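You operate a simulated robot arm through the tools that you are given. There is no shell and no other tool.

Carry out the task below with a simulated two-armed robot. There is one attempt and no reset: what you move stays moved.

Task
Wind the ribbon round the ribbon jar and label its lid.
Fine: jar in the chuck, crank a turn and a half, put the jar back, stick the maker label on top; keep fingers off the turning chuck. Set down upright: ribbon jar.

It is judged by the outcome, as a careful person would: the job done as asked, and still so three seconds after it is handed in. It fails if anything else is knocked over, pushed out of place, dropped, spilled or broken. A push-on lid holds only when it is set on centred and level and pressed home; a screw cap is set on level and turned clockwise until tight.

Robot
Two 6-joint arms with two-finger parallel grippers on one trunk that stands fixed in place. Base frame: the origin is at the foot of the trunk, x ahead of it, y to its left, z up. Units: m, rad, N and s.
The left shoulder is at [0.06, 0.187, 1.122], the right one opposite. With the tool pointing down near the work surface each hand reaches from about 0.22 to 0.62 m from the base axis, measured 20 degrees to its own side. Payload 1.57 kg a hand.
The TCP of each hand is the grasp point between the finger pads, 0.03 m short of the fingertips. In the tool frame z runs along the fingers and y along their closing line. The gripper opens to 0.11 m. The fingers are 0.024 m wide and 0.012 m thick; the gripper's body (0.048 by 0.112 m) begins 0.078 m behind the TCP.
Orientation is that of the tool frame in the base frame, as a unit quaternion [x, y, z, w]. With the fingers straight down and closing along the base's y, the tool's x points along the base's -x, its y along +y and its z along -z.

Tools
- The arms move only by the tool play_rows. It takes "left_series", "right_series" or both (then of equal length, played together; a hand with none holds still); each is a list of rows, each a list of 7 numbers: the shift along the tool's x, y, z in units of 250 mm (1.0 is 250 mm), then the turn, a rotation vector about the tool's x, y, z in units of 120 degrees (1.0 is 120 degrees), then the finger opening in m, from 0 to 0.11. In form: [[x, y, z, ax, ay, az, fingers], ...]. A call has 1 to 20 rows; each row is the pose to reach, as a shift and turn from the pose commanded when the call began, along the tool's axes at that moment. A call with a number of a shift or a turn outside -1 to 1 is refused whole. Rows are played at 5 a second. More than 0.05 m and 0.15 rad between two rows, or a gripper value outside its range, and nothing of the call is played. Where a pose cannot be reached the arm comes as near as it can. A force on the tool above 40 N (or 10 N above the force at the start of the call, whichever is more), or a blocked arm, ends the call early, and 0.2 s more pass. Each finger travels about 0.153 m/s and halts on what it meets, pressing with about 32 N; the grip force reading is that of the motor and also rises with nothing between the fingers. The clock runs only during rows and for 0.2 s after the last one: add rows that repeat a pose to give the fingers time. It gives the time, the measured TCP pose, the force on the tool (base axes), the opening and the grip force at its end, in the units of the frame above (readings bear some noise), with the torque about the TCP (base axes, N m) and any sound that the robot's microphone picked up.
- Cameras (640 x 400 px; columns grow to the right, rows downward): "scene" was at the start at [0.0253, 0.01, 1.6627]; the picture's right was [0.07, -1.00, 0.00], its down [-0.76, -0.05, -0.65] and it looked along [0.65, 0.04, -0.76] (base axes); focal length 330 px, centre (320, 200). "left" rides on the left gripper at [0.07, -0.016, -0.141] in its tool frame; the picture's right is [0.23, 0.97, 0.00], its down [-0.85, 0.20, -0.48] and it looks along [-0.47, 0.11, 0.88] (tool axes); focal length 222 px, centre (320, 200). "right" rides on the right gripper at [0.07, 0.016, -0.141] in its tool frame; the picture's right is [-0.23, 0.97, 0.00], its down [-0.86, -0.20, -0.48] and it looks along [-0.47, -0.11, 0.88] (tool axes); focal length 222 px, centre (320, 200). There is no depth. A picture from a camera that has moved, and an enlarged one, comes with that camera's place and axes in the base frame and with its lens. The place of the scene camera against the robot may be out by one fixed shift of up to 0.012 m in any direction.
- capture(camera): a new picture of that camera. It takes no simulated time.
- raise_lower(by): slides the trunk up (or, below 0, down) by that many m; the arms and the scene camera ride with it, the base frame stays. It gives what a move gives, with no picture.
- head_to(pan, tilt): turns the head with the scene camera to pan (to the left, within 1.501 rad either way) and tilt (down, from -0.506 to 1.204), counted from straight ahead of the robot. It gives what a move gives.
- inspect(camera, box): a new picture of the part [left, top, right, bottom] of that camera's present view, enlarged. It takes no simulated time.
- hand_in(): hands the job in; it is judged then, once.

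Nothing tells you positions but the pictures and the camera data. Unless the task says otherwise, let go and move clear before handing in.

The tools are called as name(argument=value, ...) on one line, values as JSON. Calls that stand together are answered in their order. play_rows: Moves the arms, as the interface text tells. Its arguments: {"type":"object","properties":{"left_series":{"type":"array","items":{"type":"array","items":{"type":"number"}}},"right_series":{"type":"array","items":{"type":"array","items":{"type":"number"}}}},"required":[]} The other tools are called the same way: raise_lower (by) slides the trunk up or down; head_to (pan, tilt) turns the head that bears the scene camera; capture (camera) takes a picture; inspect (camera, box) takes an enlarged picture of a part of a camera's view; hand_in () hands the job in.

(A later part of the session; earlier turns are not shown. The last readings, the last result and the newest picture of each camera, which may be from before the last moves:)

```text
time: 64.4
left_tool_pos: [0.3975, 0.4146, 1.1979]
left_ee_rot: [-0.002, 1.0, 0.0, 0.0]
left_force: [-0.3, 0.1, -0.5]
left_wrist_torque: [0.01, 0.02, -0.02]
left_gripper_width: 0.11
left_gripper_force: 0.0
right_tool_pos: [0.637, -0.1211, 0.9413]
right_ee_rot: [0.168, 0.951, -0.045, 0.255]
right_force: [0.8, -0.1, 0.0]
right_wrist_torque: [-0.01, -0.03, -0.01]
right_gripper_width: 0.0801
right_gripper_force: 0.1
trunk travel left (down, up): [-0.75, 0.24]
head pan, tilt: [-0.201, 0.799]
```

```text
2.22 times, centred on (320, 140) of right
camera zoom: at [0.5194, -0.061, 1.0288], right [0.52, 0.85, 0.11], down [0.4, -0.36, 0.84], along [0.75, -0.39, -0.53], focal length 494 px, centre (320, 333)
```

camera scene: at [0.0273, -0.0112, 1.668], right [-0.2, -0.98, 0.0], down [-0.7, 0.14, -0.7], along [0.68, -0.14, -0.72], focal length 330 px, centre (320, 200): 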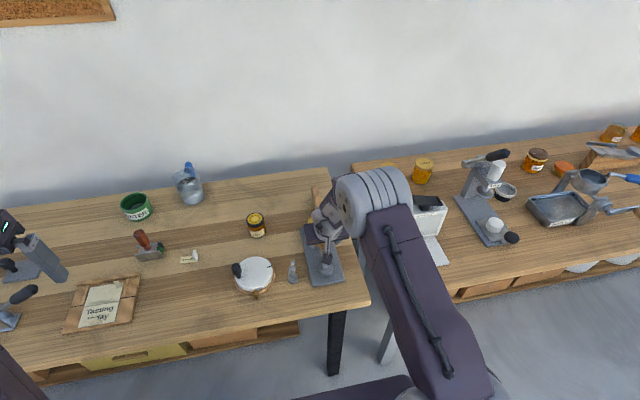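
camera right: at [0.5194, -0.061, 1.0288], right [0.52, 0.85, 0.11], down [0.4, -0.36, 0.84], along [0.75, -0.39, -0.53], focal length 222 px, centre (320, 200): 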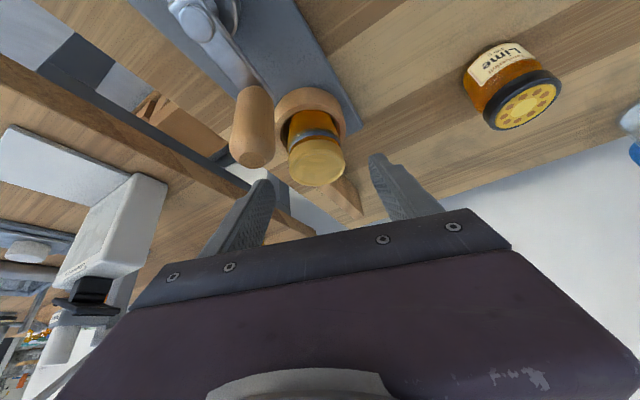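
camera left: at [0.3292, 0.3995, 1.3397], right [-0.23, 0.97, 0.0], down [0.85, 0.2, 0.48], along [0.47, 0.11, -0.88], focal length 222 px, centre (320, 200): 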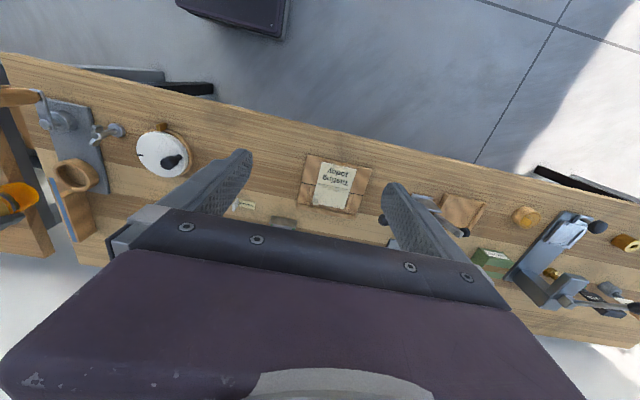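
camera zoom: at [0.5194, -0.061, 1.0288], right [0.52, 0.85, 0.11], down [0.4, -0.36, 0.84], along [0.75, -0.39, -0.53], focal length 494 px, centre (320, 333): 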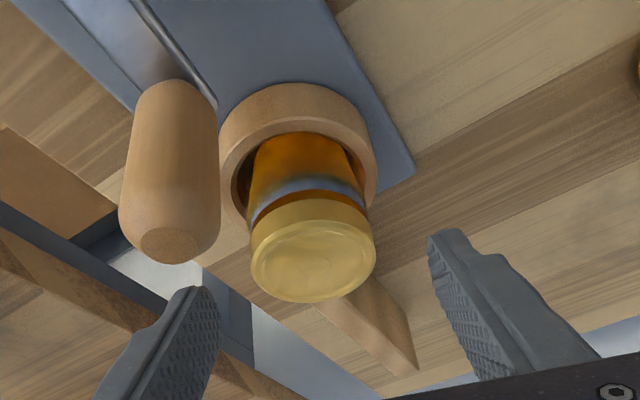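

The lid is about 3 mm to the left of the tool centre plane, so I'll correct and advance the final 6 cm; finger and body clearances to the crank handle work out to at least 1.5 cm.

play_rows(right_series=[[0, -0.006, 0.05, 0, 0, 0, 0.08], [0, -0.012, 0.1, 0, 0, 0, 0.08], [0, -0.012, 0.16, 0, 0, 0, 0.08], [0, -0.012, 0.21, 0, 0, 0, 0.08], [0, -0.012, 0.24, 0, 0, 0, 0.08], [0, -0.012, 0.24, 0, 0, 0, 0.08]])

inspect(camera="right", box=[220, 60, 420, 240])

inspect(camera="left", box=[30, 80, 120, 220])

```text
time: 65.8
left_tool_pos: [0.3975, 0.416, 1.1979]
left_ee_rot: [0.0, 1.0, 0.0, 0.0]
left_force: [0.0, -0.1, -0.1]
left_wrist_torque: [-0.01, -0.03, 0.02]
left_gripper_width: 0.1097
left_gripper_force: 0.0
right_tool_pos: [0.6643, -0.1339, 0.8904]
right_ee_rot: [0.168, 0.951, -0.045, 0.255]
right_force: [0.8, 1.1, 0.1]
right_wrist_torque: [-0.01, 0.04, 0.03]
right_gripper_width: 0.08
right_gripper_force: 0.2
trunk travel left (down, up): [-0.75, 0.24]
head pan, tilt: [-0.201, 0.799]
```

```text
2.22 times, centred on (320, 150) of right
camera zoom: at [0.5468, -0.0743, 0.9772], right [0.52, 0.85, 0.11], down [0.4, -0.36, 0.84], along [0.75, -0.39, -0.53], focal length 494 px, centre (320, 311)
```

zoom: 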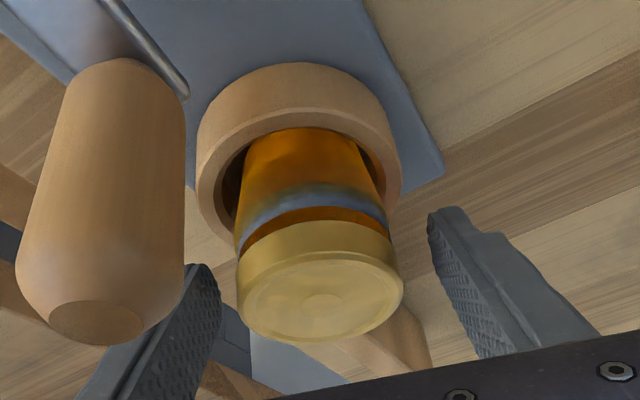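

```text
2.86 times, centred on (75, 150) of left
camera zoom: at [0.3292, 0.3993, 1.3398], right [-0.23, 0.97, 0.0], down [0.85, 0.2, 0.48], along [0.47, 0.11, -0.88], focal length 635 px, centre (1020, 343)
```

zoom: 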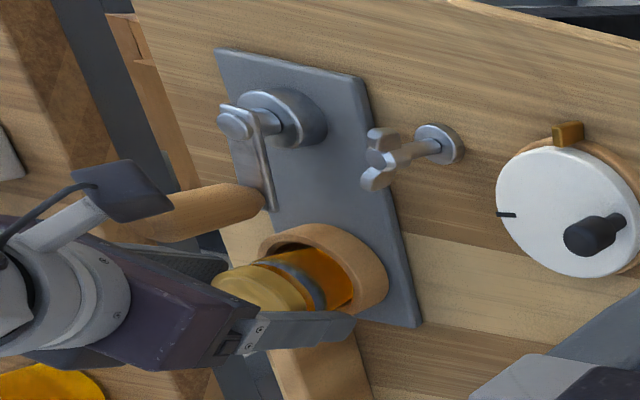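

The lid is centred. I'll close gently on it.

play_rows(right_series=[[0, 0, 0, 0, 0, 0, 0.072], [0, 0, 0, 0, 0, 0, 0.066], [0, 0, 0, 0, 0, 0, 0.061], [0, 0, 0, 0, 0, 0, 0.058], [0, 0, 0, 0, 0, 0, 0.054], [0, 0, 0, 0, 0, 0, 0.046], [0, 0, 0, 0, 0, 0, 0.04], [0, 0, 0, 0, 0, 0, 0.04]])

inspect(camera="right", box=[220, 60, 420, 240])

```text
time: 67.6
left_tool_pos: [0.3974, 0.4143, 1.1987]
left_ee_rot: [0.0, 1.0, 0.0, 0.0]
left_force: [-0.7, 0.1, -0.9]
left_wrist_torque: [0.04, -0.02, 0.01]
left_gripper_width: 0.1103
left_gripper_force: 0.0
right_tool_pos: [0.6638, -0.1352, 0.8903]
right_ee_rot: [0.168, 0.951, -0.045, 0.256]
right_force: [-1.4, -5.5, 1.3]
right_wrist_torque: [-0.23, 0.02, -0.08]
right_gripper_width: 0.0569
right_gripper_force: 32.4
trunk travel left (down, up): [-0.75, 0.24]
head pan, tilt: [-0.201, 0.799]
```

```text
2.22 times, centred on (320, 150) of right
camera zoom: at [0.5465, -0.0751, 0.9773], right [0.52, 0.85, 0.11], down [0.4, -0.36, 0.84], along [0.75, -0.39, -0.53], focal length 494 px, centre (320, 311)
```

zoom: 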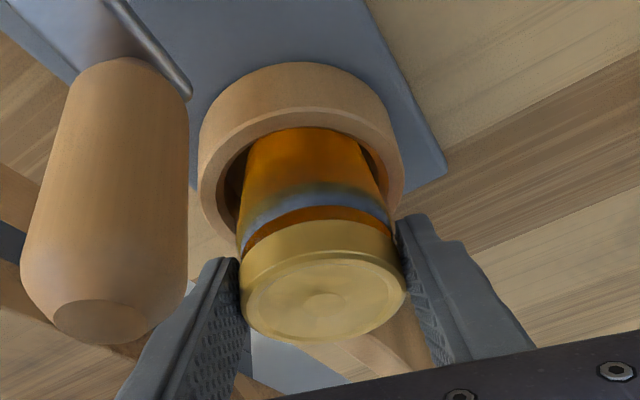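

play_rows(right_series=[[-0.01, 0, -0.0173, 0, 0, 0, 0.04], [-0.02, 0, -0.0346, 0, 0, 0, 0.04], [-0.04, 0, -0.0693, 0, 0, 0, 0.04], [-0.06, 0, -0.1039, 0, 0, 0, 0.04], [-0.09, 0, -0.1559, 0, 0, 0, 0.04], [-0.12, 0, -0.2078, 0, 0, 0, 0.04], [-0.16, 0, -0.277, 0, 0, 0, 0.04], [-0.2, 0, -0.3464, 0, 0, 0, 0.04], [-0.24, 0, -0.4157, 0, 0, 0, 0.04], [-0.24, 0, -0.4157, 0, 0, 0, 0.04]])

capture(camera="right")

inspect(camera="left", box=[0, 60, 130, 240])

```text
time: 69.8
left_tool_pos: [0.3991, 0.4155, 1.1989]
left_ee_rot: [0.001, 1.0, 0.0, 0.001]
left_force: [-0.3, 0.2, 0.0]
left_wrist_torque: [0.0, 0.02, -0.02]
left_gripper_width: 0.1101
left_gripper_force: 0.0
right_tool_pos: [0.6658, -0.1345, 1.0114]
right_ee_rot: [0.168, 0.951, -0.044, 0.255]
right_force: [0.3, -1.0, -1.9]
right_wrist_torque: [0.0, 0.01, -0.01]
right_gripper_width: 0.0568
right_gripper_force: 31.8
trunk travel left (down, up): [-0.75, 0.24]
head pan, tilt: [-0.201, 0.799]
```

```text
taken
camera right: at [0.5482, -0.0743, 1.0979], right [0.52, 0.85, 0.11], down [0.4, -0.36, 0.84], along [0.75, -0.39, -0.53], focal length 222 px, centre (320, 200)
```

right: 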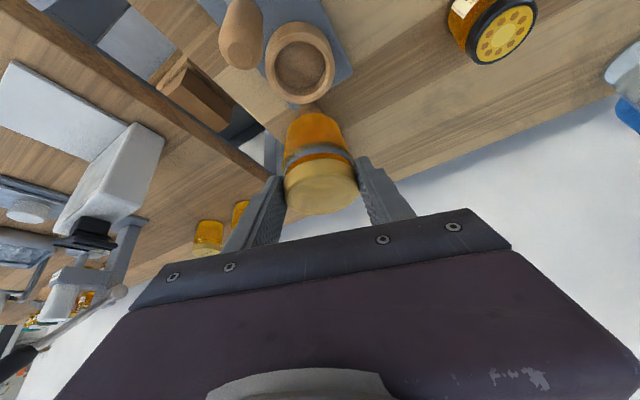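

```text
2.22 times, centred on (65, 150) of left
camera zoom: at [0.3298, 0.3991, 1.3396], right [-0.23, 0.97, 0.0], down [0.86, 0.2, 0.48], along [0.47, 0.11, -0.88], focal length 494 px, centre (887, 311)
```

zoom: 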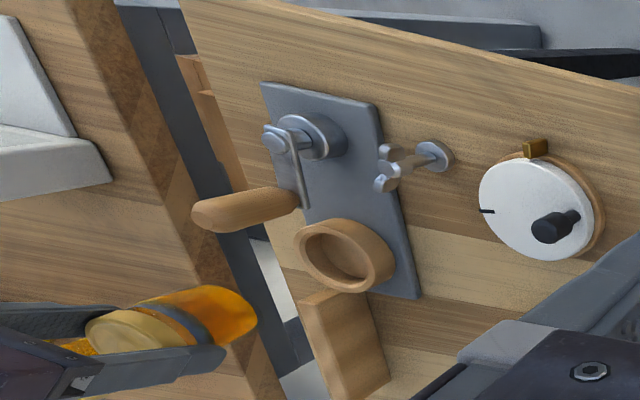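

The jar is out with the ribbon round it and still upright. Carrying it back toward its original spot, first leg.

play_rows(right_series=[[0.02, 0.06, -0.12, -0.0104, 0, -0.018, 0.04], [0.07, 0.13, -0.19, -0.0208, 0, -0.0361, 0.04], [0.13, 0.2, -0.25, -0.0312, 0, -0.0541, 0.04], [0.195, 0.27, -0.3, -0.0417, 0, -0.0722, 0.04], [0.26, 0.34, -0.35, -0.0521, 0, -0.0902, 0.04], [0.325, 0.41, -0.4, -0.0625, 0, -0.1083, 0.04], [0.39, 0.48, -0.45, -0.0729, 0, -0.1263, 0.04], [0.454, 0.553, -0.493, -0.0833, 0, -0.1443, 0.04], [0.454, 0.553, -0.493, -0.0833, 0, -0.1443, 0.04]])

```text
time: 71.8
left_tool_pos: [0.3996, 0.4155, 1.1978]
left_ee_rot: [0.0, 1.0, -0.001, 0.0]
left_force: [0.1, 0.0, -0.4]
left_wrist_torque: [-0.01, -0.01, -0.04]
left_gripper_width: 0.1099
left_gripper_force: 0.2
right_tool_pos: [0.5606, 0.0498, 1.0592]
right_ee_rot: [0.0, 0.966, 0.0, 0.258]
right_force: [-0.7, -0.8, -2.8]
right_wrist_torque: [0.03, 0.03, -0.03]
right_gripper_width: 0.0566
right_gripper_force: 31.7
trunk travel left (down, up): [-0.75, 0.24]
head pan, tilt: [-0.201, 0.799]
```

play_rows(right_series=[[0.03, 0.1, 0.01, -0.0224, 0, -0.0388, 0.04], [0.065, 0.2, 0.025, -0.0448, 0, -0.0776, 0.04], [0.1, 0.3, 0.045, -0.0672, 0, -0.1164, 0.04], [0.135, 0.4, 0.065, -0.0896, 0, -0.1552, 0.04], [0.17, 0.5, 0.09, -0.112, 0, -0.194, 0.04], [0.21, 0.6, 0.112, -0.1344, 0, -0.2327, 0.04], [0.245, 0.7, 0.137, -0.1568, 0, -0.2715, 0.04], [0.28, 0.795, 0.162, -0.1792, 0, -0.3103, 0.04], [0.28, 0.795, 0.162, -0.1792, 0, -0.3103, 0.04]])

capture(camera="right")

inspect(camera="scene", box=[130, 220, 250, 340])

```text
time: 73.8
left_tool_pos: [0.3986, 0.4171, 1.1978]
left_ee_rot: [-0.001, 1.0, -0.001, 0.0]
left_force: [-0.4, -0.1, -0.4]
left_wrist_torque: [-0.03, -0.02, 0.02]
left_gripper_width: 0.1098
left_gripper_force: 0.1
right_tool_pos: [0.4992, 0.2276, 0.9924]
right_ee_rot: [-0.311, 0.912, 0.073, 0.258]
right_force: [0.1, 0.1, -1.7]
right_wrist_torque: [-0.03, 0.0, 0.02]
right_gripper_width: 0.0569
right_gripper_force: 32.1
right hand out of reach, approached as far as the arm can: row 6, 7, 8, 9
trunk travel left (down, up): [-0.75, 0.24]
head pan, tilt: [-0.201, 0.799]
```

```text
taken
camera right: at [0.3813, 0.1616, 1.0748], right [-0.44, 0.89, 0.09], down [0.49, 0.15, 0.86], along [0.75, 0.42, -0.51], focal length 222 px, centre (320, 200)
```

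right: 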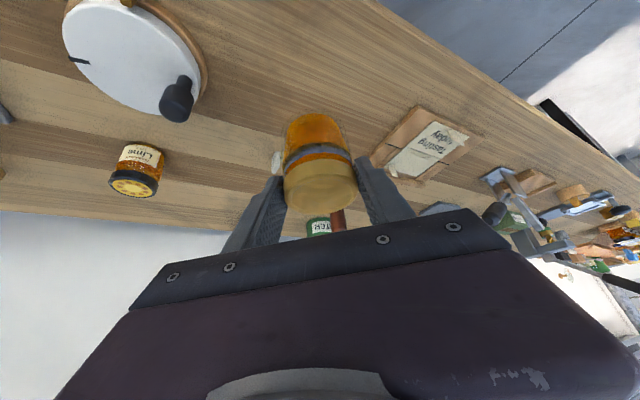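

```text
3.33 times, centred on (190, 280) of scene
camera zoom: at [0.0269, -0.0099, 1.668], right [-0.2, -0.98, 0.0], down [-0.7, 0.14, -0.7], along [0.68, -0.14, -0.72], focal length 1100 px, centre (753, -67)
```

zoom: 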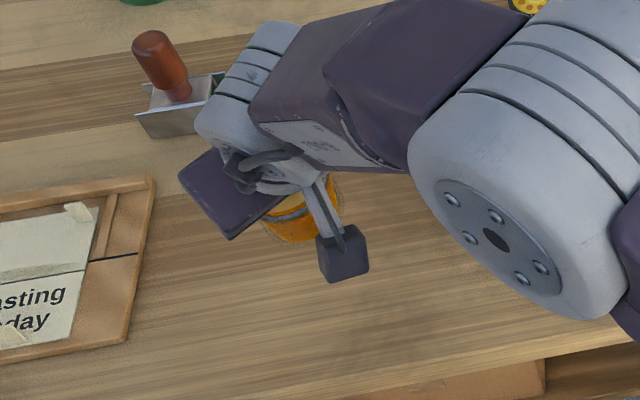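

The arm stopped short of the hover pose, although that pose was reachable earlier. I'll try to continue from here with small corrections.

play_rows(right_series=[[-0.026, 0.0036, 0.0155, -0.0089, 0.002, -0.0087, 0.04], [-0.052, 0.0072, 0.031, -0.0178, 0.004, -0.0174, 0.04], [-0.078, 0.0108, 0.0465, -0.0267, 0.006, -0.026, 0.04], [-0.104, 0.0144, 0.062, -0.0356, 0.008, -0.0347, 0.04], [-0.104, 0.0144, 0.062, -0.0356, 0.008, -0.0347, 0.04]])

```text
time: 75.0
left_tool_pos: [0.3982, 0.4173, 1.1974]
left_ee_rot: [-0.001, 1.0, -0.001, 0.0]
left_force: [-0.3, -0.2, 0.4]
left_wrist_torque: [-0.02, 0.0, -0.01]
left_gripper_width: 0.11
left_gripper_force: 0.1
right_tool_pos: [0.4884, 0.2371, 0.9813]
right_ee_rot: [-0.335, 0.903, 0.077, 0.26]
right_force: [-0.5, -0.3, -2.4]
right_wrist_torque: [-0.03, 0.01, -0.01]
right_gripper_width: 0.0571
right_gripper_force: 32.3
right hand out of reach, approached as far as the arm can: row 1, 2, 3, 4, 5
trunk travel left (down, up): [-0.75, 0.24]
head pan, tilt: [-0.201, 0.799]
```

The hover point is right at the arm's reach limit at that height, and reach improves lower down. I'll restore the exact orientation while descending to z≈0.915 a bit closer in, then extend outward there.

play_rows(right_series=[[0.043, -0.012, 0.052, -0.0066, 0.0028, -0.003, 0.04], [0.087, -0.024, 0.104, -0.0133, 0.0056, -0.0059, 0.04], [0.13, -0.035, 0.156, -0.02, 0.0083, -0.0089, 0.04], [0.173, -0.047, 0.208, -0.0266, 0.0111, -0.0118, 0.04], [0.173, -0.047, 0.208, -0.0266, 0.0111, -0.0118, 0.04]])

capture(camera="right")

```text
time: 76.2
left_tool_pos: [0.3976, 0.4158, 1.1977]
left_ee_rot: [0.0, 1.0, 0.0, 0.001]
left_force: [-0.5, 0.7, 0.5]
left_wrist_torque: [0.02, 0.0, 0.01]
left_gripper_width: 0.11
left_gripper_force: 0.0
right_tool_pos: [0.4796, 0.2244, 0.9398]
right_ee_rot: [-0.346, 0.9, 0.085, 0.252]
right_force: [-0.4, 0.7, -2.7]
right_wrist_torque: [0.01, 0.04, 0.05]
right_gripper_width: 0.057
right_gripper_force: 32.2
right hand out of reach, approached as far as the arm can: row 2, 3, 4, 5
trunk travel left (down, up): [-0.75, 0.24]
head pan, tilt: [-0.201, 0.799]
```

```text
taken
camera right: at [0.3692, 0.1508, 1.0239], right [-0.5, 0.86, 0.1], down [0.49, 0.19, 0.85], along [0.71, 0.48, -0.51], focal length 222 px, centre (320, 200)
```

right: 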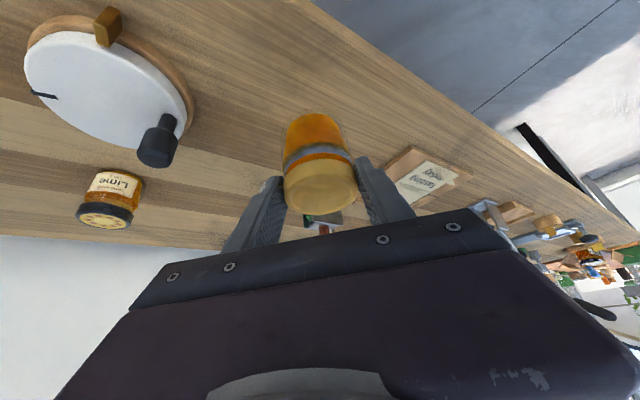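

capture(camera="scene")

capture(camera="left")

```text
taken
camera scene: at [0.0275, -0.0108, 1.6679], right [-0.2, -0.98, 0.0], down [-0.7, 0.14, -0.7], along [0.68, -0.14, -0.72], focal length 330 px, centre (320, 200)
```

scene: 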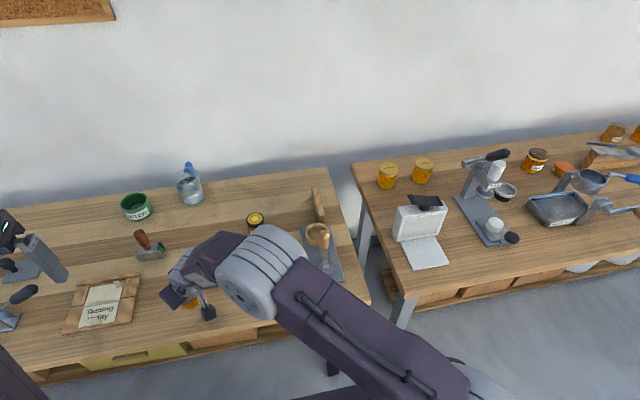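

```text
taken
camera left: at [0.3295, 0.3995, 1.3396], right [-0.23, 0.97, 0.0], down [0.85, 0.2, 0.48], along [0.47, 0.11, -0.88], focal length 222 px, centre (320, 200)
```

left: 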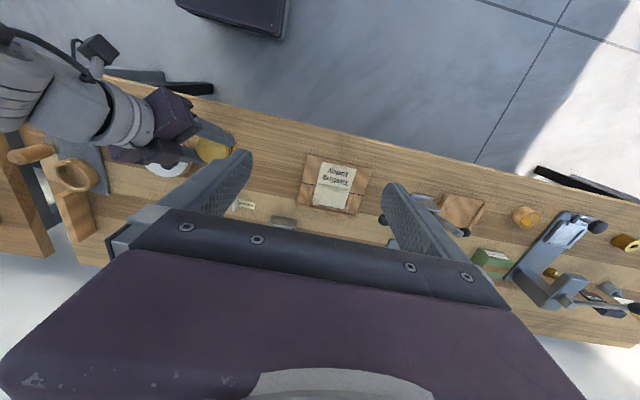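

inspect(camera="scene", box=[140, 200, 320, 330])

inspect(camera="left", box=[0, 20, 260, 200])

```text
3.08 times, centred on (230, 265) of scene
camera zoom: at [0.0275, -0.0108, 1.6679], right [-0.2, -0.98, 0.0], down [-0.7, 0.14, -0.7], along [0.68, -0.14, -0.72], focal length 1016 px, centre (597, 0)
```

zoom: 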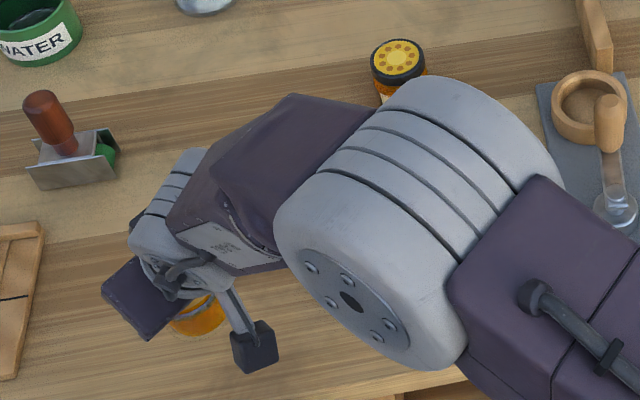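

```text
2.22 times, centred on (130, 110) of left
camera zoom: at [0.3295, 0.3995, 1.3396], right [-0.23, 0.97, 0.0], down [0.85, 0.2, 0.48], along [0.47, 0.11, -0.88], focal length 494 px, centre (742, 400)
```

zoom: 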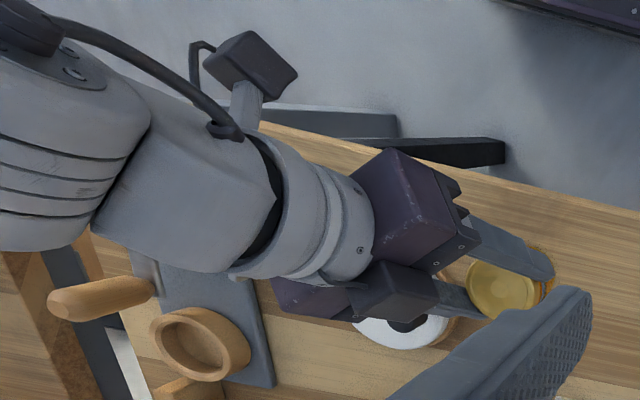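

The arm seems stuck near a solver limit rather than true reach. I'll back off toward the robot to a comfortable pose with the exact orientation, and check that it tracks cleanly.

play_rows(right_series=[[0.035, -0.021, -0.113, -0.0047, 0.0022, -0.0013, 0.04], [0.07, -0.042, -0.227, -0.0095, 0.0043, -0.0026, 0.04], [0.104, -0.062, -0.34, -0.0142, 0.0065, -0.0039, 0.04], [0.104, -0.062, -0.34, -0.0142, 0.0065, -0.0039, 0.04]])

```text
time: 77.2
left_tool_pos: [0.3991, 0.4159, 1.1977]
left_ee_rot: [0.0, 1.0, 0.0, 0.0]
left_force: [-0.5, -0.5, -0.1]
left_wrist_torque: [0.0, 0.01, 0.01]
left_gripper_width: 0.1099
left_gripper_force: 0.1
right_tool_pos: [0.4581, 0.1976, 0.968]
right_ee_rot: [-0.352, 0.898, 0.089, 0.247]
right_force: [0.5, -1.4, -2.1]
right_wrist_torque: [0.0, 0.0, 0.01]
right_gripper_width: 0.0568
right_gripper_force: 32.0
right hand out of reach, approached as far as the arm can: row 1, 2, 3, 4
trunk travel left (down, up): [-0.75, 0.24]
head pan, tilt: [-0.201, 0.799]
```

Tracking lags but the orientation is converging, so I'll give the solver repeated rows at a comfortable target to see if it settles.

play_rows(right_series=[[0.02, -0.02, -0.06, 0, 0, 0, 0.04], [0.03, -0.03, -0.12, 0, 0, 0, 0.04], [0.03, -0.03, -0.12, 0, 0, 0, 0.04], [0.03, -0.03, -0.12, 0, 0, 0, 0.04], [0.03, -0.03, -0.12, 0, 0, 0, 0.04], [0.03, -0.03, -0.12, 0, 0, 0, 0.04], [0.03, -0.03, -0.12, 0, 0, 0, 0.04], [0.03, -0.03, -0.12, 0, 0, 0, 0.04]])

```text
time: 79.0
left_tool_pos: [0.3981, 0.4158, 1.1973]
left_ee_rot: [0.0, 1.0, 0.0, 0.0]
left_force: [0.0, -0.2, 0.7]
left_wrist_torque: [0.01, -0.01, 0.02]
left_gripper_width: 0.1102
left_gripper_force: 0.0
right_tool_pos: [0.4474, 0.179, 0.9916]
right_ee_rot: [-0.352, 0.898, 0.09, 0.247]
right_force: [0.6, 0.5, -3.3]
right_wrist_torque: [0.02, 0.0, -0.03]
right_gripper_width: 0.0567
right_gripper_force: 32.1
trunk travel left (down, up): [-0.75, 0.24]
head pan, tilt: [-0.201, 0.799]
```

It settled cleanly at (0.447, 0.179, 0.992). Now I'll follow the earlier successful approach line toward the jar's spot, slowly.

play_rows(right_series=[[-0.022, 0.001, 0.029, -0.0013, 0.0008, 0, 0.04], [-0.044, 0.001, 0.057, -0.0027, 0.0016, 0, 0.04], [-0.065, 0.002, 0.086, -0.004, 0.0024, 0.0001, 0.04], [-0.087, 0.002, 0.114, -0.0054, 0.0032, 0.0002, 0.04], [-0.109, 0.003, 0.143, -0.0067, 0.004, 0.0003, 0.04], [-0.109, 0.003, 0.143, -0.0067, 0.004, 0.0003, 0.04], [-0.109, 0.003, 0.143, -0.0067, 0.004, 0.0003, 0.04]])

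```text
time: 80.6
left_tool_pos: [0.3981, 0.4154, 1.197]
left_ee_rot: [-0.001, 1.0, 0.0, 0.0]
left_force: [0.3, 0.3, 0.7]
left_wrist_torque: [-0.01, 0.04, -0.01]
left_gripper_width: 0.1099
left_gripper_force: 0.0
right_tool_pos: [0.4646, 0.1941, 0.9866]
right_ee_rot: [-0.35, 0.897, 0.088, 0.257]
right_force: [0.2, 0.4, -2.3]
right_wrist_torque: [0.0, 0.02, 0.0]
right_gripper_width: 0.0567
right_gripper_force: 31.9
right hand out of reach, approached as far as the arm can: row 2, 3, 4, 5, 6, 7
trunk travel left (down, up): [-0.75, 0.24]
head pan, tilt: [-0.201, 0.799]
```

In its current wrist posture the right arm only works when yawed well to the right of its own plane, so the original spot is awkward for it. I'll set the jar down at a clear staging spot (0.485, 0.165) with less yaw, and let the left hand put it back exactly.

play_rows(right_series=[[0.01, -0.018, 0.005, 0.0153, 0.0021, 0.0287, 0.04], [0.02, -0.037, 0.011, 0.0307, 0.0042, 0.0573, 0.04], [0.03, -0.055, 0.016, 0.046, 0.0063, 0.086, 0.04], [0.04, -0.073, 0.022, 0.0614, 0.0084, 0.1147, 0.04], [0.05, -0.091, 0.027, 0.0767, 0.0105, 0.1434, 0.04], [0.06, -0.11, 0.033, 0.0921, 0.0126, 0.172, 0.04], [0.07, -0.128, 0.038, 0.1074, 0.0147, 0.2007, 0.04], [0.07, -0.128, 0.038, 0.1074, 0.0147, 0.2007, 0.04], [0.07, -0.128, 0.038, 0.1074, 0.0147, 0.2007, 0.04]])

capture(camera="right")

```text
time: 82.6
left_tool_pos: [0.398, 0.4157, 1.1976]
left_ee_rot: [0.0, 1.0, 0.0, -0.001]
left_force: [0.2, 0.4, -0.3]
left_wrist_torque: [0.01, 0.01, -0.02]
left_gripper_width: 0.11
left_gripper_force: 0.0
right_tool_pos: [0.4789, 0.161, 0.9688]
right_ee_rot: [-0.131, 0.961, 0.035, 0.24]
right_force: [-0.9, 0.4, -2.5]
right_wrist_torque: [0.0, -0.01, -0.01]
right_gripper_width: 0.0568
right_gripper_force: 32.7
trunk travel left (down, up): [-0.75, 0.24]
head pan, tilt: [-0.201, 0.799]
```

```text
taken
camera right: at [0.3515, 0.1424, 1.0605], right [-0.07, 0.99, 0.11], down [0.56, -0.06, 0.82], along [0.82, 0.12, -0.56], focal length 222 px, centre (320, 200)
```

right: 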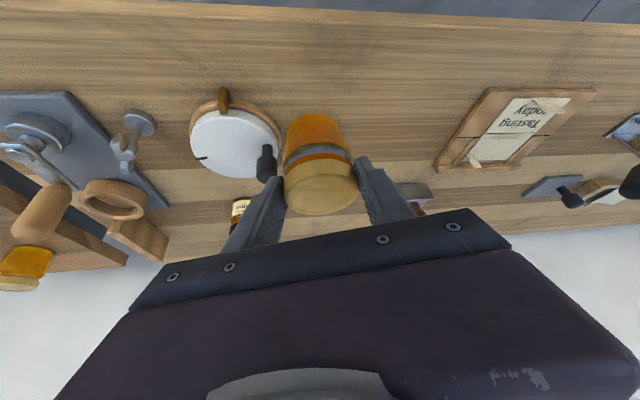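

Clean tracking now, with pitch reading 28°, so I'll correct 2° while lowering toward the bench at the staging spot.

play_rows(right_series=[[0.04, 0.002, 0.075, 0, -0.0042, 0, 0.04], [0.08, 0.004, 0.15, 0, -0.0084, 0, 0.04], [0.115, 0.005, 0.22, 0, -0.0125, 0, 0.04], [0.154, 0.007, 0.297, 0, -0.0167, 0, 0.04], [0.154, 0.007, 0.297, 0, -0.0167, 0, 0.04]])

capture(camera="left")

inspect(camera="scene", box=[140, 220, 280, 330])

```text
time: 83.8
left_tool_pos: [0.3987, 0.4153, 1.1971]
left_ee_rot: [0.0, 1.0, 0.0, 0.0]
left_force: [-0.1, -0.1, 1.0]
left_wrist_torque: [0.03, -0.02, -0.04]
left_gripper_width: 0.1102
left_gripper_force: 0.0
right_tool_pos: [0.48, 0.1657, 0.8851]
right_ee_rot: [-0.131, 0.956, 0.04, 0.258]
right_force: [-0.1, 0.2, -1.6]
right_wrist_torque: [0.01, 0.03, -0.04]
right_gripper_width: 0.0568
right_gripper_force: 32.2
trunk travel left (down, up): [-0.75, 0.24]
head pan, tilt: [-0.201, 0.799]
```

```text
taken
camera left: at [0.3293, 0.3994, 1.3397], right [-0.23, 0.97, 0.0], down [0.85, 0.2, 0.48], along [0.47, 0.11, -0.88], focal length 222 px, centre (320, 200)
```

left: 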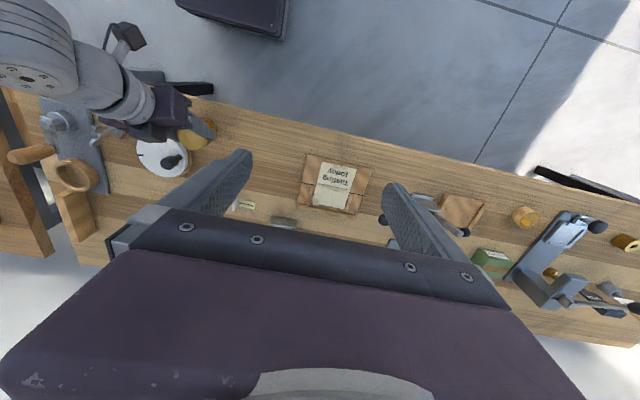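

```text
3.64 times, centred on (210, 275) of scene
camera zoom: at [0.0272, -0.011, 1.6679], right [-0.2, -0.98, 0.0], down [-0.7, 0.14, -0.7], along [0.68, -0.14, -0.72], focal length 1200 px, centre (720, -73)
```

zoom: 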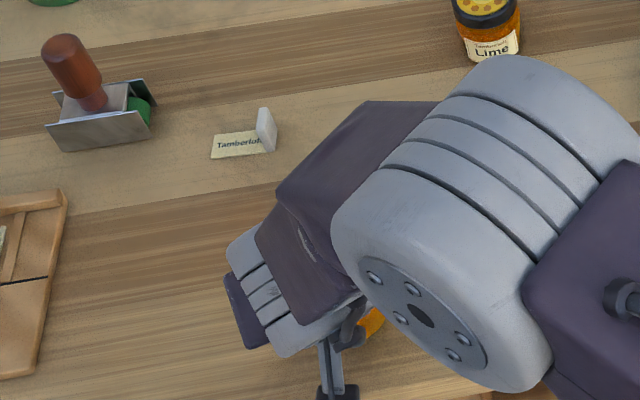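

play_rows(right_series=[[0.008, 0, 0.0139, 0, 0, 0, 0.04], [0.016, 0, 0.0277, 0, 0, 0, 0.04], [0.022, 0, 0.0381, 0, 0, 0, 0.04], [0.026, 0, 0.045, 0, 0, 0, 0.04], [0.026, 0, 0.045, 0, 0, 0, 0.04]])

```text
time: 85.0
left_tool_pos: [0.3983, 0.4152, 1.1986]
left_ee_rot: [0.0, 1.0, 0.0, 0.0]
left_force: [-0.1, 0.0, 0.2]
left_wrist_torque: [0.03, -0.01, 0.01]
left_gripper_width: 0.1101
left_gripper_force: 0.1
right_tool_pos: [0.4804, 0.1652, 0.8727]
right_ee_rot: [-0.13, 0.957, 0.038, 0.258]
right_force: [-0.4, 0.2, -0.8]
right_wrist_torque: [0.03, -0.01, -0.02]
right_gripper_width: 0.0567
right_gripper_force: 32.3
trunk travel left (down, up): [-0.75, 0.24]
head pan, tilt: [-0.201, 0.799]
```

play_rows(right_series=[[0.003, 0, 0.0052, 0, 0, 0, 0.04], [0.006, 0, 0.0104, 0, 0, 0, 0.04], [0.006, 0, 0.0104, 0, 0, 0, 0.04]])

```text
time: 85.8
left_tool_pos: [0.3982, 0.4148, 1.1991]
left_ee_rot: [0.0, 1.0, 0.0, 0.0]
left_force: [-0.1, 0.1, -1.0]
left_wrist_torque: [0.08, 0.01, -0.01]
left_gripper_width: 0.1099
left_gripper_force: 0.1
right_tool_pos: [0.4793, 0.1651, 0.8715]
right_ee_rot: [-0.131, 0.956, 0.04, 0.258]
right_force: [2.7, -0.1, 6.3]
right_wrist_torque: [-0.14, -0.07, 0.06]
right_gripper_width: 0.0569
right_gripper_force: 32.3
trunk travel left (down, up): [-0.75, 0.24]
head pan, tilt: [-0.201, 0.799]
```

The jar is touching the bench. I'll relieve slightly, open, and back away along the tool axis.

play_rows(right_series=[[-0.002, 0, -0.0035, 0, 0, 0, 0.04], [-0.002, 0, -0.0035, 0, 0, 0, 0.058], [-0.002, 0, -0.0035, 0, 0, 0, 0.064], [-0.002, 0, -0.0035, 0, 0, 0, 0.072], [-0.002, 0, -0.0035, 0, 0, 0, 0.085], [-0.002, 0, -0.0035, 0, 0, 0, 0.085], [-0.002, 0, -0.05, 0, 0, 0, 0.085], [-0.002, 0, -0.15, 0, 0, 0, 0.085], [-0.02, 0, -0.3, 0, 0, 0, 0.085], [-0.04, 0, -0.45, 0, 0, 0, 0.085], [-0.04, 0, -0.45, 0, 0, 0, 0.085]])

capture(camera="right")

capture(camera="scene")

```text
time: 88.2
left_tool_pos: [0.3976, 0.4162, 1.1981]
left_ee_rot: [0.0, 1.0, 0.001, 0.0]
left_force: [-0.5, -0.3, 0.2]
left_wrist_torque: [0.0, 0.0, -0.04]
left_gripper_width: 0.1098
left_gripper_force: 0.0
right_tool_pos: [0.434, 0.1494, 0.9745]
right_ee_rot: [-0.13, 0.957, 0.038, 0.257]
right_force: [-0.5, -1.1, 0.1]
right_wrist_torque: [0.0, 0.03, -0.02]
right_gripper_width: 0.0849
right_gripper_force: 0.0
trunk travel left (down, up): [-0.75, 0.24]
head pan, tilt: [-0.201, 0.799]
```

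```text
taken
camera right: at [0.3032, 0.1295, 1.0613], right [-0.07, 0.99, 0.12], down [0.54, -0.06, 0.84], along [0.84, 0.13, -0.53], focal length 222 px, centre (320, 200)
```

right: 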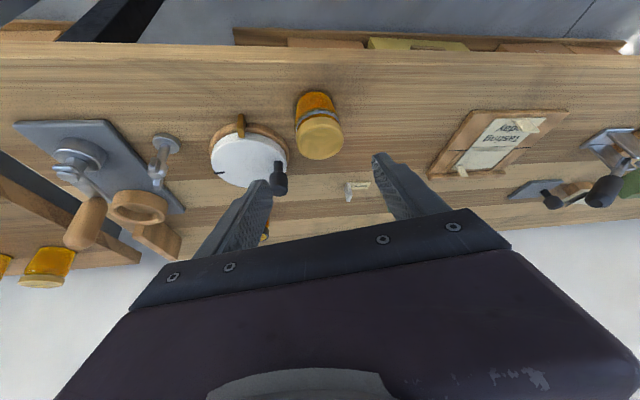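

```text
taken
camera scene: at [0.0278, -0.0107, 1.6679], right [-0.2, -0.98, 0.0], down [-0.7, 0.14, -0.7], along [0.68, -0.14, -0.72], focal length 330 px, centre (320, 200)
```

scene: 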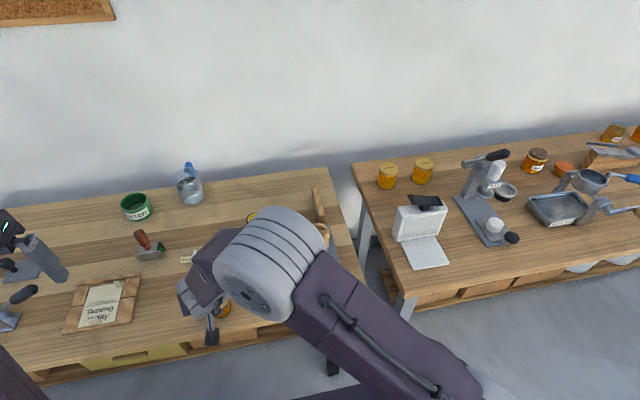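

The jar stands upright at the staging spot. I'll send the right arm back up to its own side, out of the left arm's way.

play_rows(right_series=[[-0.01, -0.06, -0.14, 0.0081, 0, 0.014, 0.085], [-0.018, -0.16, -0.26, 0.0162, 0, 0.028, 0.085], [-0.026, -0.27, -0.36, 0.0242, 0, 0.042, 0.085], [-0.032, -0.39, -0.45, 0.0323, 0, 0.056, 0.085], [-0.038, -0.51, -0.53, 0.0404, 0, 0.07, 0.085], [-0.043, -0.63, -0.6, 0.0484, 0, 0.084, 0.085], [-0.048, -0.75, -0.665, 0.0565, 0, 0.098, 0.085], [-0.048, -0.75, -0.665, 0.0646, 0, 0.1119, 0.085], [-0.048, -0.75, -0.665, 0.0646, 0, 0.1119, 0.085]])

capture(camera="left")

capture(camera="scene")

```text
time: 90.2
left_tool_pos: [0.3987, 0.4159, 1.1987]
left_ee_rot: [0.0, 1.0, 0.0, 0.001]
left_force: [0.3, -0.6, -0.2]
left_wrist_torque: [0.02, 0.02, -0.03]
left_gripper_width: 0.1103
left_gripper_force: 0.1
right_tool_pos: [0.4134, -0.0511, 1.1211]
right_ee_rot: [0.0, 0.966, 0.004, 0.26]
right_force: [0.8, -0.1, -0.4]
right_wrist_torque: [-0.03, 0.02, -0.02]
right_gripper_width: 0.0852
right_gripper_force: 0.1
trunk travel left (down, up): [-0.75, 0.24]
head pan, tilt: [-0.201, 0.799]
```

```text
taken
camera left: at [0.3293, 0.3994, 1.3397], right [-0.23, 0.97, 0.0], down [0.85, 0.2, 0.48], along [0.47, 0.11, -0.88], focal length 222 px, centre (320, 200)
```

left: 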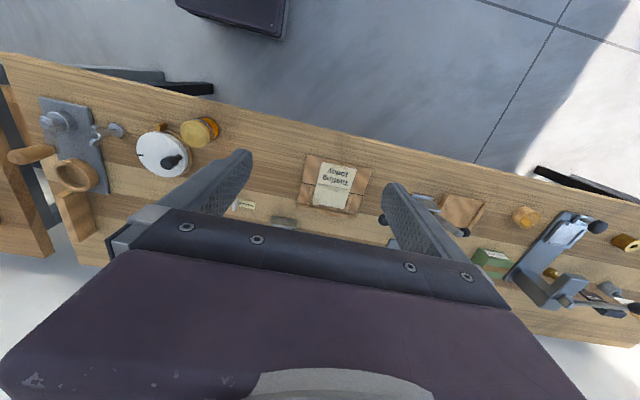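

```text
taken
camera scene: at [0.0272, -0.0109, 1.6679], right [-0.2, -0.98, 0.0], down [-0.7, 0.14, -0.7], along [0.68, -0.14, -0.72], focal length 330 px, centre (320, 200)
```

scene: 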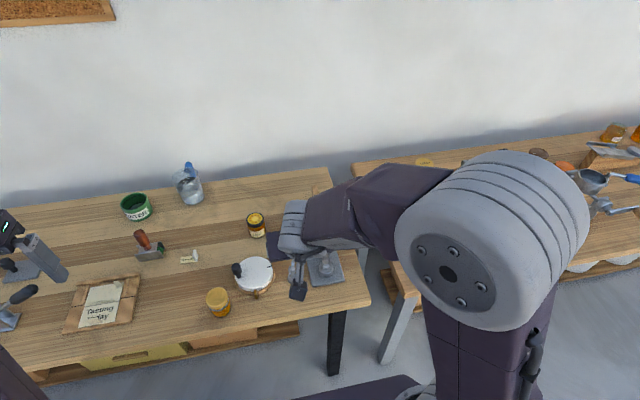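

Now the right hand moves further right while the left hand comes over the staged jar.

play_rows(left_series=[[-0.02, -0.06, 0, 0, 0, 0, 0.11], [-0.06, -0.18, 0.06, 0, 0, 0, 0.11], [-0.1, -0.3, 0.15, 0, 0, 0, 0.11], [-0.15, -0.44, 0.24, 0, 0, 0, 0.11], [-0.2, -0.58, 0.35, 0, 0, 0, 0.11], [-0.24, -0.72, 0.46, 0, 0, 0, 0.1], [-0.285, -0.86, 0.57, 0, 0, 0, 0.09], [-0.325, -0.984, 0.675, 0, 0, 0, 0.09], [-0.325, -0.984, 0.675, 0, 0, 0, 0.09]], right_series=[[-0.03, -0.15, -0.05, 0, 0, 0, 0.085], [-0.06, -0.3, -0.1, 0, 0, 0, 0.085], [-0.09, -0.45, -0.15, 0, 0, 0, 0.085], [-0.12, -0.6, -0.208, 0, 0, 0, 0.085], [-0.12, -0.6, -0.208, 0, 0, 0, 0.085], [-0.12, -0.6, -0.208, 0, 0, 0, 0.085], [-0.12, -0.6, -0.208, 0, 0, 0, 0.085], [-0.12, -0.6, -0.208, 0, 0, 0, 0.085], [-0.12, -0.6, -0.208, 0, 0, 0, 0.085]])

capture(camera="left")

inspect(camera="left", box=[250, 80, 390, 220])

capture(camera="scene")

```text
time: 92.2
left_tool_pos: [0.4788, 0.1715, 1.0308]
left_ee_rot: [-0.001, 1.0, -0.001, 0.0]
left_force: [-0.6, 0.6, -0.9]
left_wrist_torque: [0.02, 0.0, -0.02]
left_gripper_width: 0.09
left_gripper_force: 0.1
right_tool_pos: [0.4114, -0.1479, 1.1571]
right_ee_rot: [0.001, 0.965, -0.002, 0.262]
right_force: [-0.3, -0.8, -0.9]
right_wrist_torque: [-0.03, -0.02, 0.02]
right_gripper_width: 0.0851
right_gripper_force: 0.0
right hand out of reach, approached as far as the arm can: row 3, 4, 5, 6, 7, 8, 9
trunk travel left (down, up): [-0.75, 0.24]
head pan, tilt: [-0.201, 0.799]
```

```text
taken
camera left: at [0.4099, 0.156, 1.1722], right [-0.23, 0.97, 0.0], down [0.85, 0.2, 0.48], along [0.47, 0.11, -0.88], focal length 222 px, centre (320, 200)
```

left: 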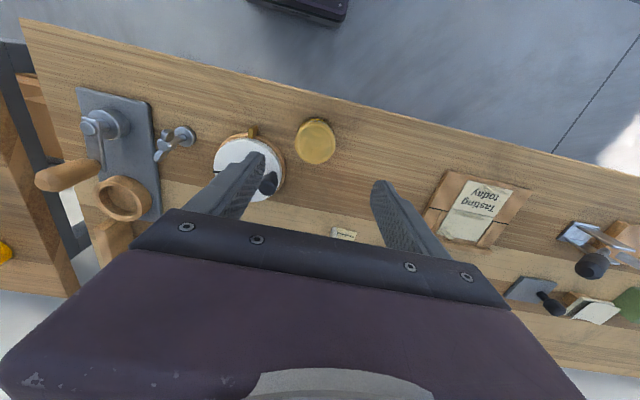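

```text
2.86 times, centred on (320, 150) of left
camera zoom: at [0.4099, 0.156, 1.1722], right [-0.23, 0.97, 0.0], down [0.85, 0.2, 0.48], along [0.47, 0.11, -0.88], focal length 635 px, centre (320, 343)
```

zoom: 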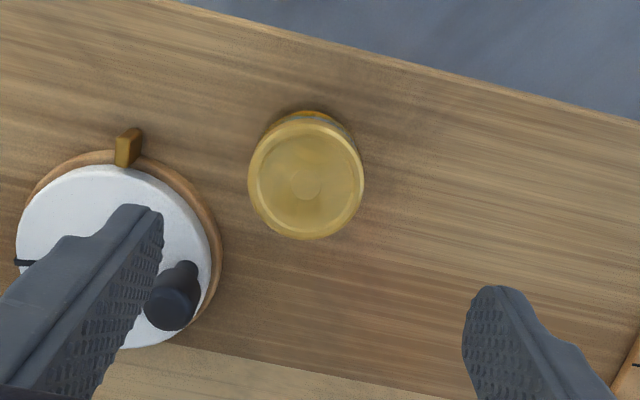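

```text
taken
camera scene: at [0.0263, -0.0105, 1.668], right [-0.2, -0.98, 0.0], down [-0.7, 0.14, -0.7], along [0.68, -0.14, -0.72], focal length 330 px, centre (320, 200)
```

scene: 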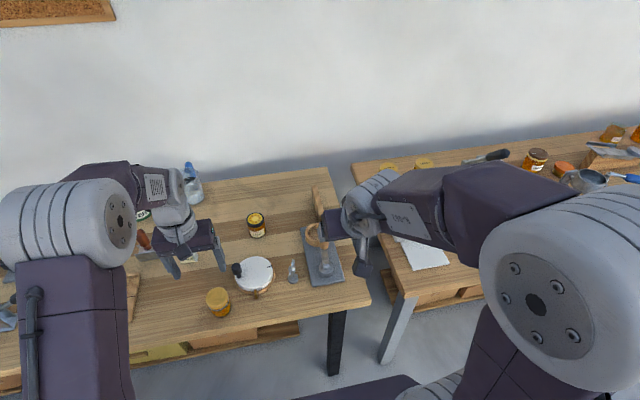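

The staged jar is at (0.486, 0.167), and the right arm is parked well clear. I'll lower the left hand straight down over the lid.

play_rows(left_series=[[-0.03, -0.018, 0.1, 0, 0, 0, 0.08], [-0.03, -0.018, 0.25, 0, 0, 0, 0.078], [-0.03, -0.018, 0.4, 0, 0, 0, 0.078], [-0.03, -0.018, 0.53, 0, 0, 0, 0.078], [-0.03, -0.018, 0.61, 0, 0, 0, 0.078], [-0.03, -0.018, 0.651, 0, 0, 0, 0.078], [-0.03, -0.018, 0.651, 0, 0, 0, 0.078]])

inspect(camera="left", box=[230, 100, 410, 240])

```text
time: 93.8
left_tool_pos: [0.4878, 0.1669, 0.8665]
left_ee_rot: [0.0, 1.0, -0.001, 0.0]
left_force: [0.3, 1.5, 0.3]
left_wrist_torque: [-0.01, 0.01, -0.02]
left_gripper_width: 0.0778
left_gripper_force: 0.0
right_tool_pos: [0.4133, -0.1502, 1.1571]
right_ee_rot: [0.002, 0.965, -0.002, 0.262]
right_force: [1.1, 0.3, -0.2]
right_wrist_torque: [-0.02, -0.01, -0.02]
right_gripper_width: 0.0848
right_gripper_force: 0.0
trunk travel left (down, up): [-0.75, 0.24]
head pan, tilt: [-0.201, 0.799]
```

```text
2.86 times, centred on (320, 170) of left
camera zoom: at [0.4179, 0.1501, 1.0085], right [-0.23, 0.97, 0.0], down [0.85, 0.2, 0.48], along [0.47, 0.11, -0.88], focal length 635 px, centre (320, 286)
```

zoom: 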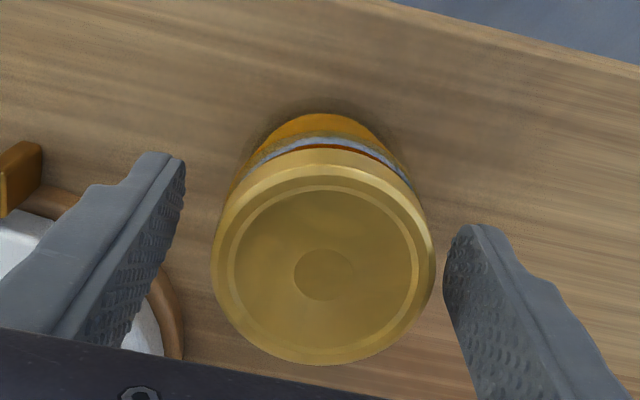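

The lid sits well centred between the pads, with the blue ribbon visible beneath it. Closing.

play_rows(left_series=[[0, 0, 0, 0, 0, 0, 0.07], [0, 0, 0, 0, 0, 0, 0.064], [0, 0, 0, 0, 0, 0, 0.06], [0, 0, 0, 0, 0, 0, 0.056], [0, 0, 0, 0, 0, 0, 0.05], [0, 0, 0, 0, 0, 0, 0.04], [0, 0, 0, 0, 0, 0, 0.04]])

play_rows(left_series=[[0, 0, -0.04, 0, 0, 0, 0.04], [0, 0, -0.1, 0, 0, 0, 0.04], [0, 0, -0.18, 0, 0, 0, 0.04], [0, 0, -0.26, 0, 0, 0, 0.04], [0, 0, -0.26, 0, 0, 0, 0.04]])

inspect(camera="left", box=[230, 80, 410, 240])

```text
time: 95.4
left_tool_pos: [0.4862, 0.1656, 0.8664]
left_ee_rot: [0.001, 1.0, 0.0, -0.001]
left_force: [-0.2, 0.5, -0.4]
left_wrist_torque: [0.0, 0.02, 0.01]
left_gripper_width: 0.057
left_gripper_force: 32.3
right_tool_pos: [0.4123, -0.1492, 1.1559]
right_ee_rot: [0.002, 0.965, -0.002, 0.262]
right_force: [0.6, -0.9, -0.5]
right_wrist_torque: [0.0, -0.01, -0.01]
right_gripper_width: 0.0849
right_gripper_force: 0.1
trunk travel left (down, up): [-0.75, 0.24]
head pan, tilt: [-0.201, 0.799]
```

```text
time: 96.6
left_tool_pos: [0.4849, 0.1654, 0.9313]
left_ee_rot: [0.0, 1.0, 0.0, 0.0]
left_force: [0.5, -0.2, -2.9]
left_wrist_torque: [0.0, 0.0, 0.0]
left_gripper_width: 0.0571
left_gripper_force: 31.9
right_tool_pos: [0.4121, -0.1499, 1.157]
right_ee_rot: [0.002, 0.965, -0.003, 0.262]
right_force: [-0.4, -0.5, -0.3]
right_wrist_torque: [0.0, 0.03, 0.0]
right_gripper_width: 0.0851
right_gripper_force: 0.1
trunk travel left (down, up): [-0.75, 0.24]
head pan, tilt: [-0.201, 0.799]
```

```text
2.50 times, centred on (320, 160) of left
camera zoom: at [0.4175, 0.1494, 1.0737], right [-0.23, 0.97, 0.0], down [0.86, 0.2, 0.48], along [0.47, 0.11, -0.88], focal length 555 px, centre (320, 300)
```

zoom: 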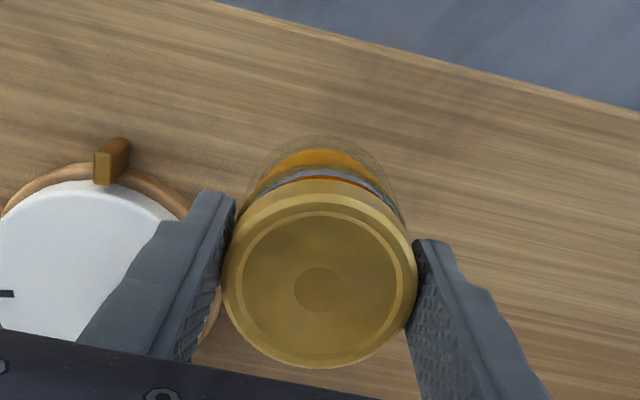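

Lifted cleanly. Now I'll move it over its original spot (0.5255, 0.2528) and lower it.

play_rows(left_series=[[-0.04, 0.086, 0, 0, 0, 0, 0.04], [-0.08, 0.172, 0, 0, 0, 0, 0.04], [-0.12, 0.258, 0, 0, 0, 0, 0.04], [-0.152, 0.343, 0, 0, 0, 0, 0.04], [-0.152, 0.343, 0, 0, 0, 0, 0.04], [-0.152, 0.343, 0.08, 0, 0, 0, 0.04], [-0.152, 0.343, 0.16, 0, 0, 0, 0.04], [-0.152, 0.343, 0.22, 0, 0, 0, 0.04], [-0.152, 0.343, 0.25, 0, 0, 0, 0.04], [-0.152, 0.343, 0.25, 0, 0, 0, 0.04]])

inspect(camera="left", box=[230, 80, 410, 240])

```text
time: 98.8
left_tool_pos: [0.5252, 0.2509, 0.8674]
left_ee_rot: [0.0, 1.0, 0.0, 0.001]
left_force: [0.2, -0.8, -3.1]
left_wrist_torque: [-0.02, 0.01, 0.01]
left_gripper_width: 0.0569
left_gripper_force: 32.2
right_tool_pos: [0.4128, -0.1493, 1.1554]
right_ee_rot: [0.002, 0.965, -0.002, 0.262]
right_force: [0.1, -0.1, 0.0]
right_wrist_torque: [0.0, -0.01, 0.0]
right_gripper_width: 0.085
right_gripper_force: 0.1
trunk travel left (down, up): [-0.75, 0.24]
head pan, tilt: [-0.201, 0.799]
```

```text
2.50 times, centred on (320, 160) of left
camera zoom: at [0.456, 0.2348, 1.0102], right [-0.23, 0.97, 0.0], down [0.85, 0.2, 0.48], along [0.47, 0.11, -0.88], focal length 555 px, centre (320, 300)
```

zoom: 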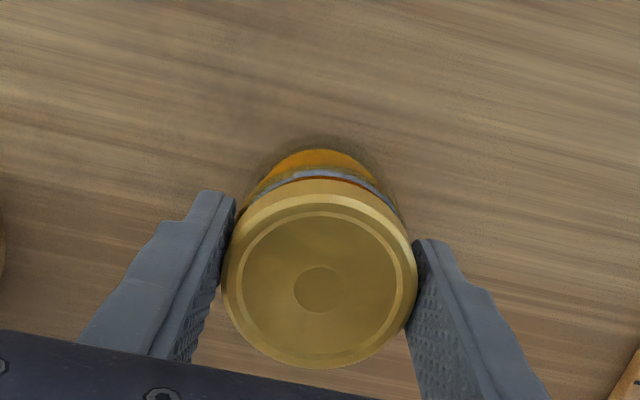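

play_rows(left_series=[[0, 0, 0.005, 0, 0, 0, 0.04], [0, 0, 0.01, 0, 0, 0, 0.04], [0, 0, 0.012, 0, 0, 0, 0.04], [0, 0, 0.012, 0, 0, 0, 0.04]])

```text
time: 99.8
left_tool_pos: [0.5255, 0.2518, 0.8669]
left_ee_rot: [0.0, 1.0, 0.0, 0.001]
left_force: [1.2, 1.5, 5.4]
left_wrist_torque: [0.06, 0.08, -0.02]
left_gripper_width: 0.0571
left_gripper_force: 31.5
right_tool_pos: [0.4116, -0.1493, 1.157]
right_ee_rot: [0.001, 0.965, -0.001, 0.262]
right_force: [-1.2, 0.5, 0.4]
right_wrist_torque: [0.01, 0.0, 0.0]
right_gripper_width: 0.0851
right_gripper_force: 0.0
trunk travel left (down, up): [-0.75, 0.24]
head pan, tilt: [-0.201, 0.799]
```

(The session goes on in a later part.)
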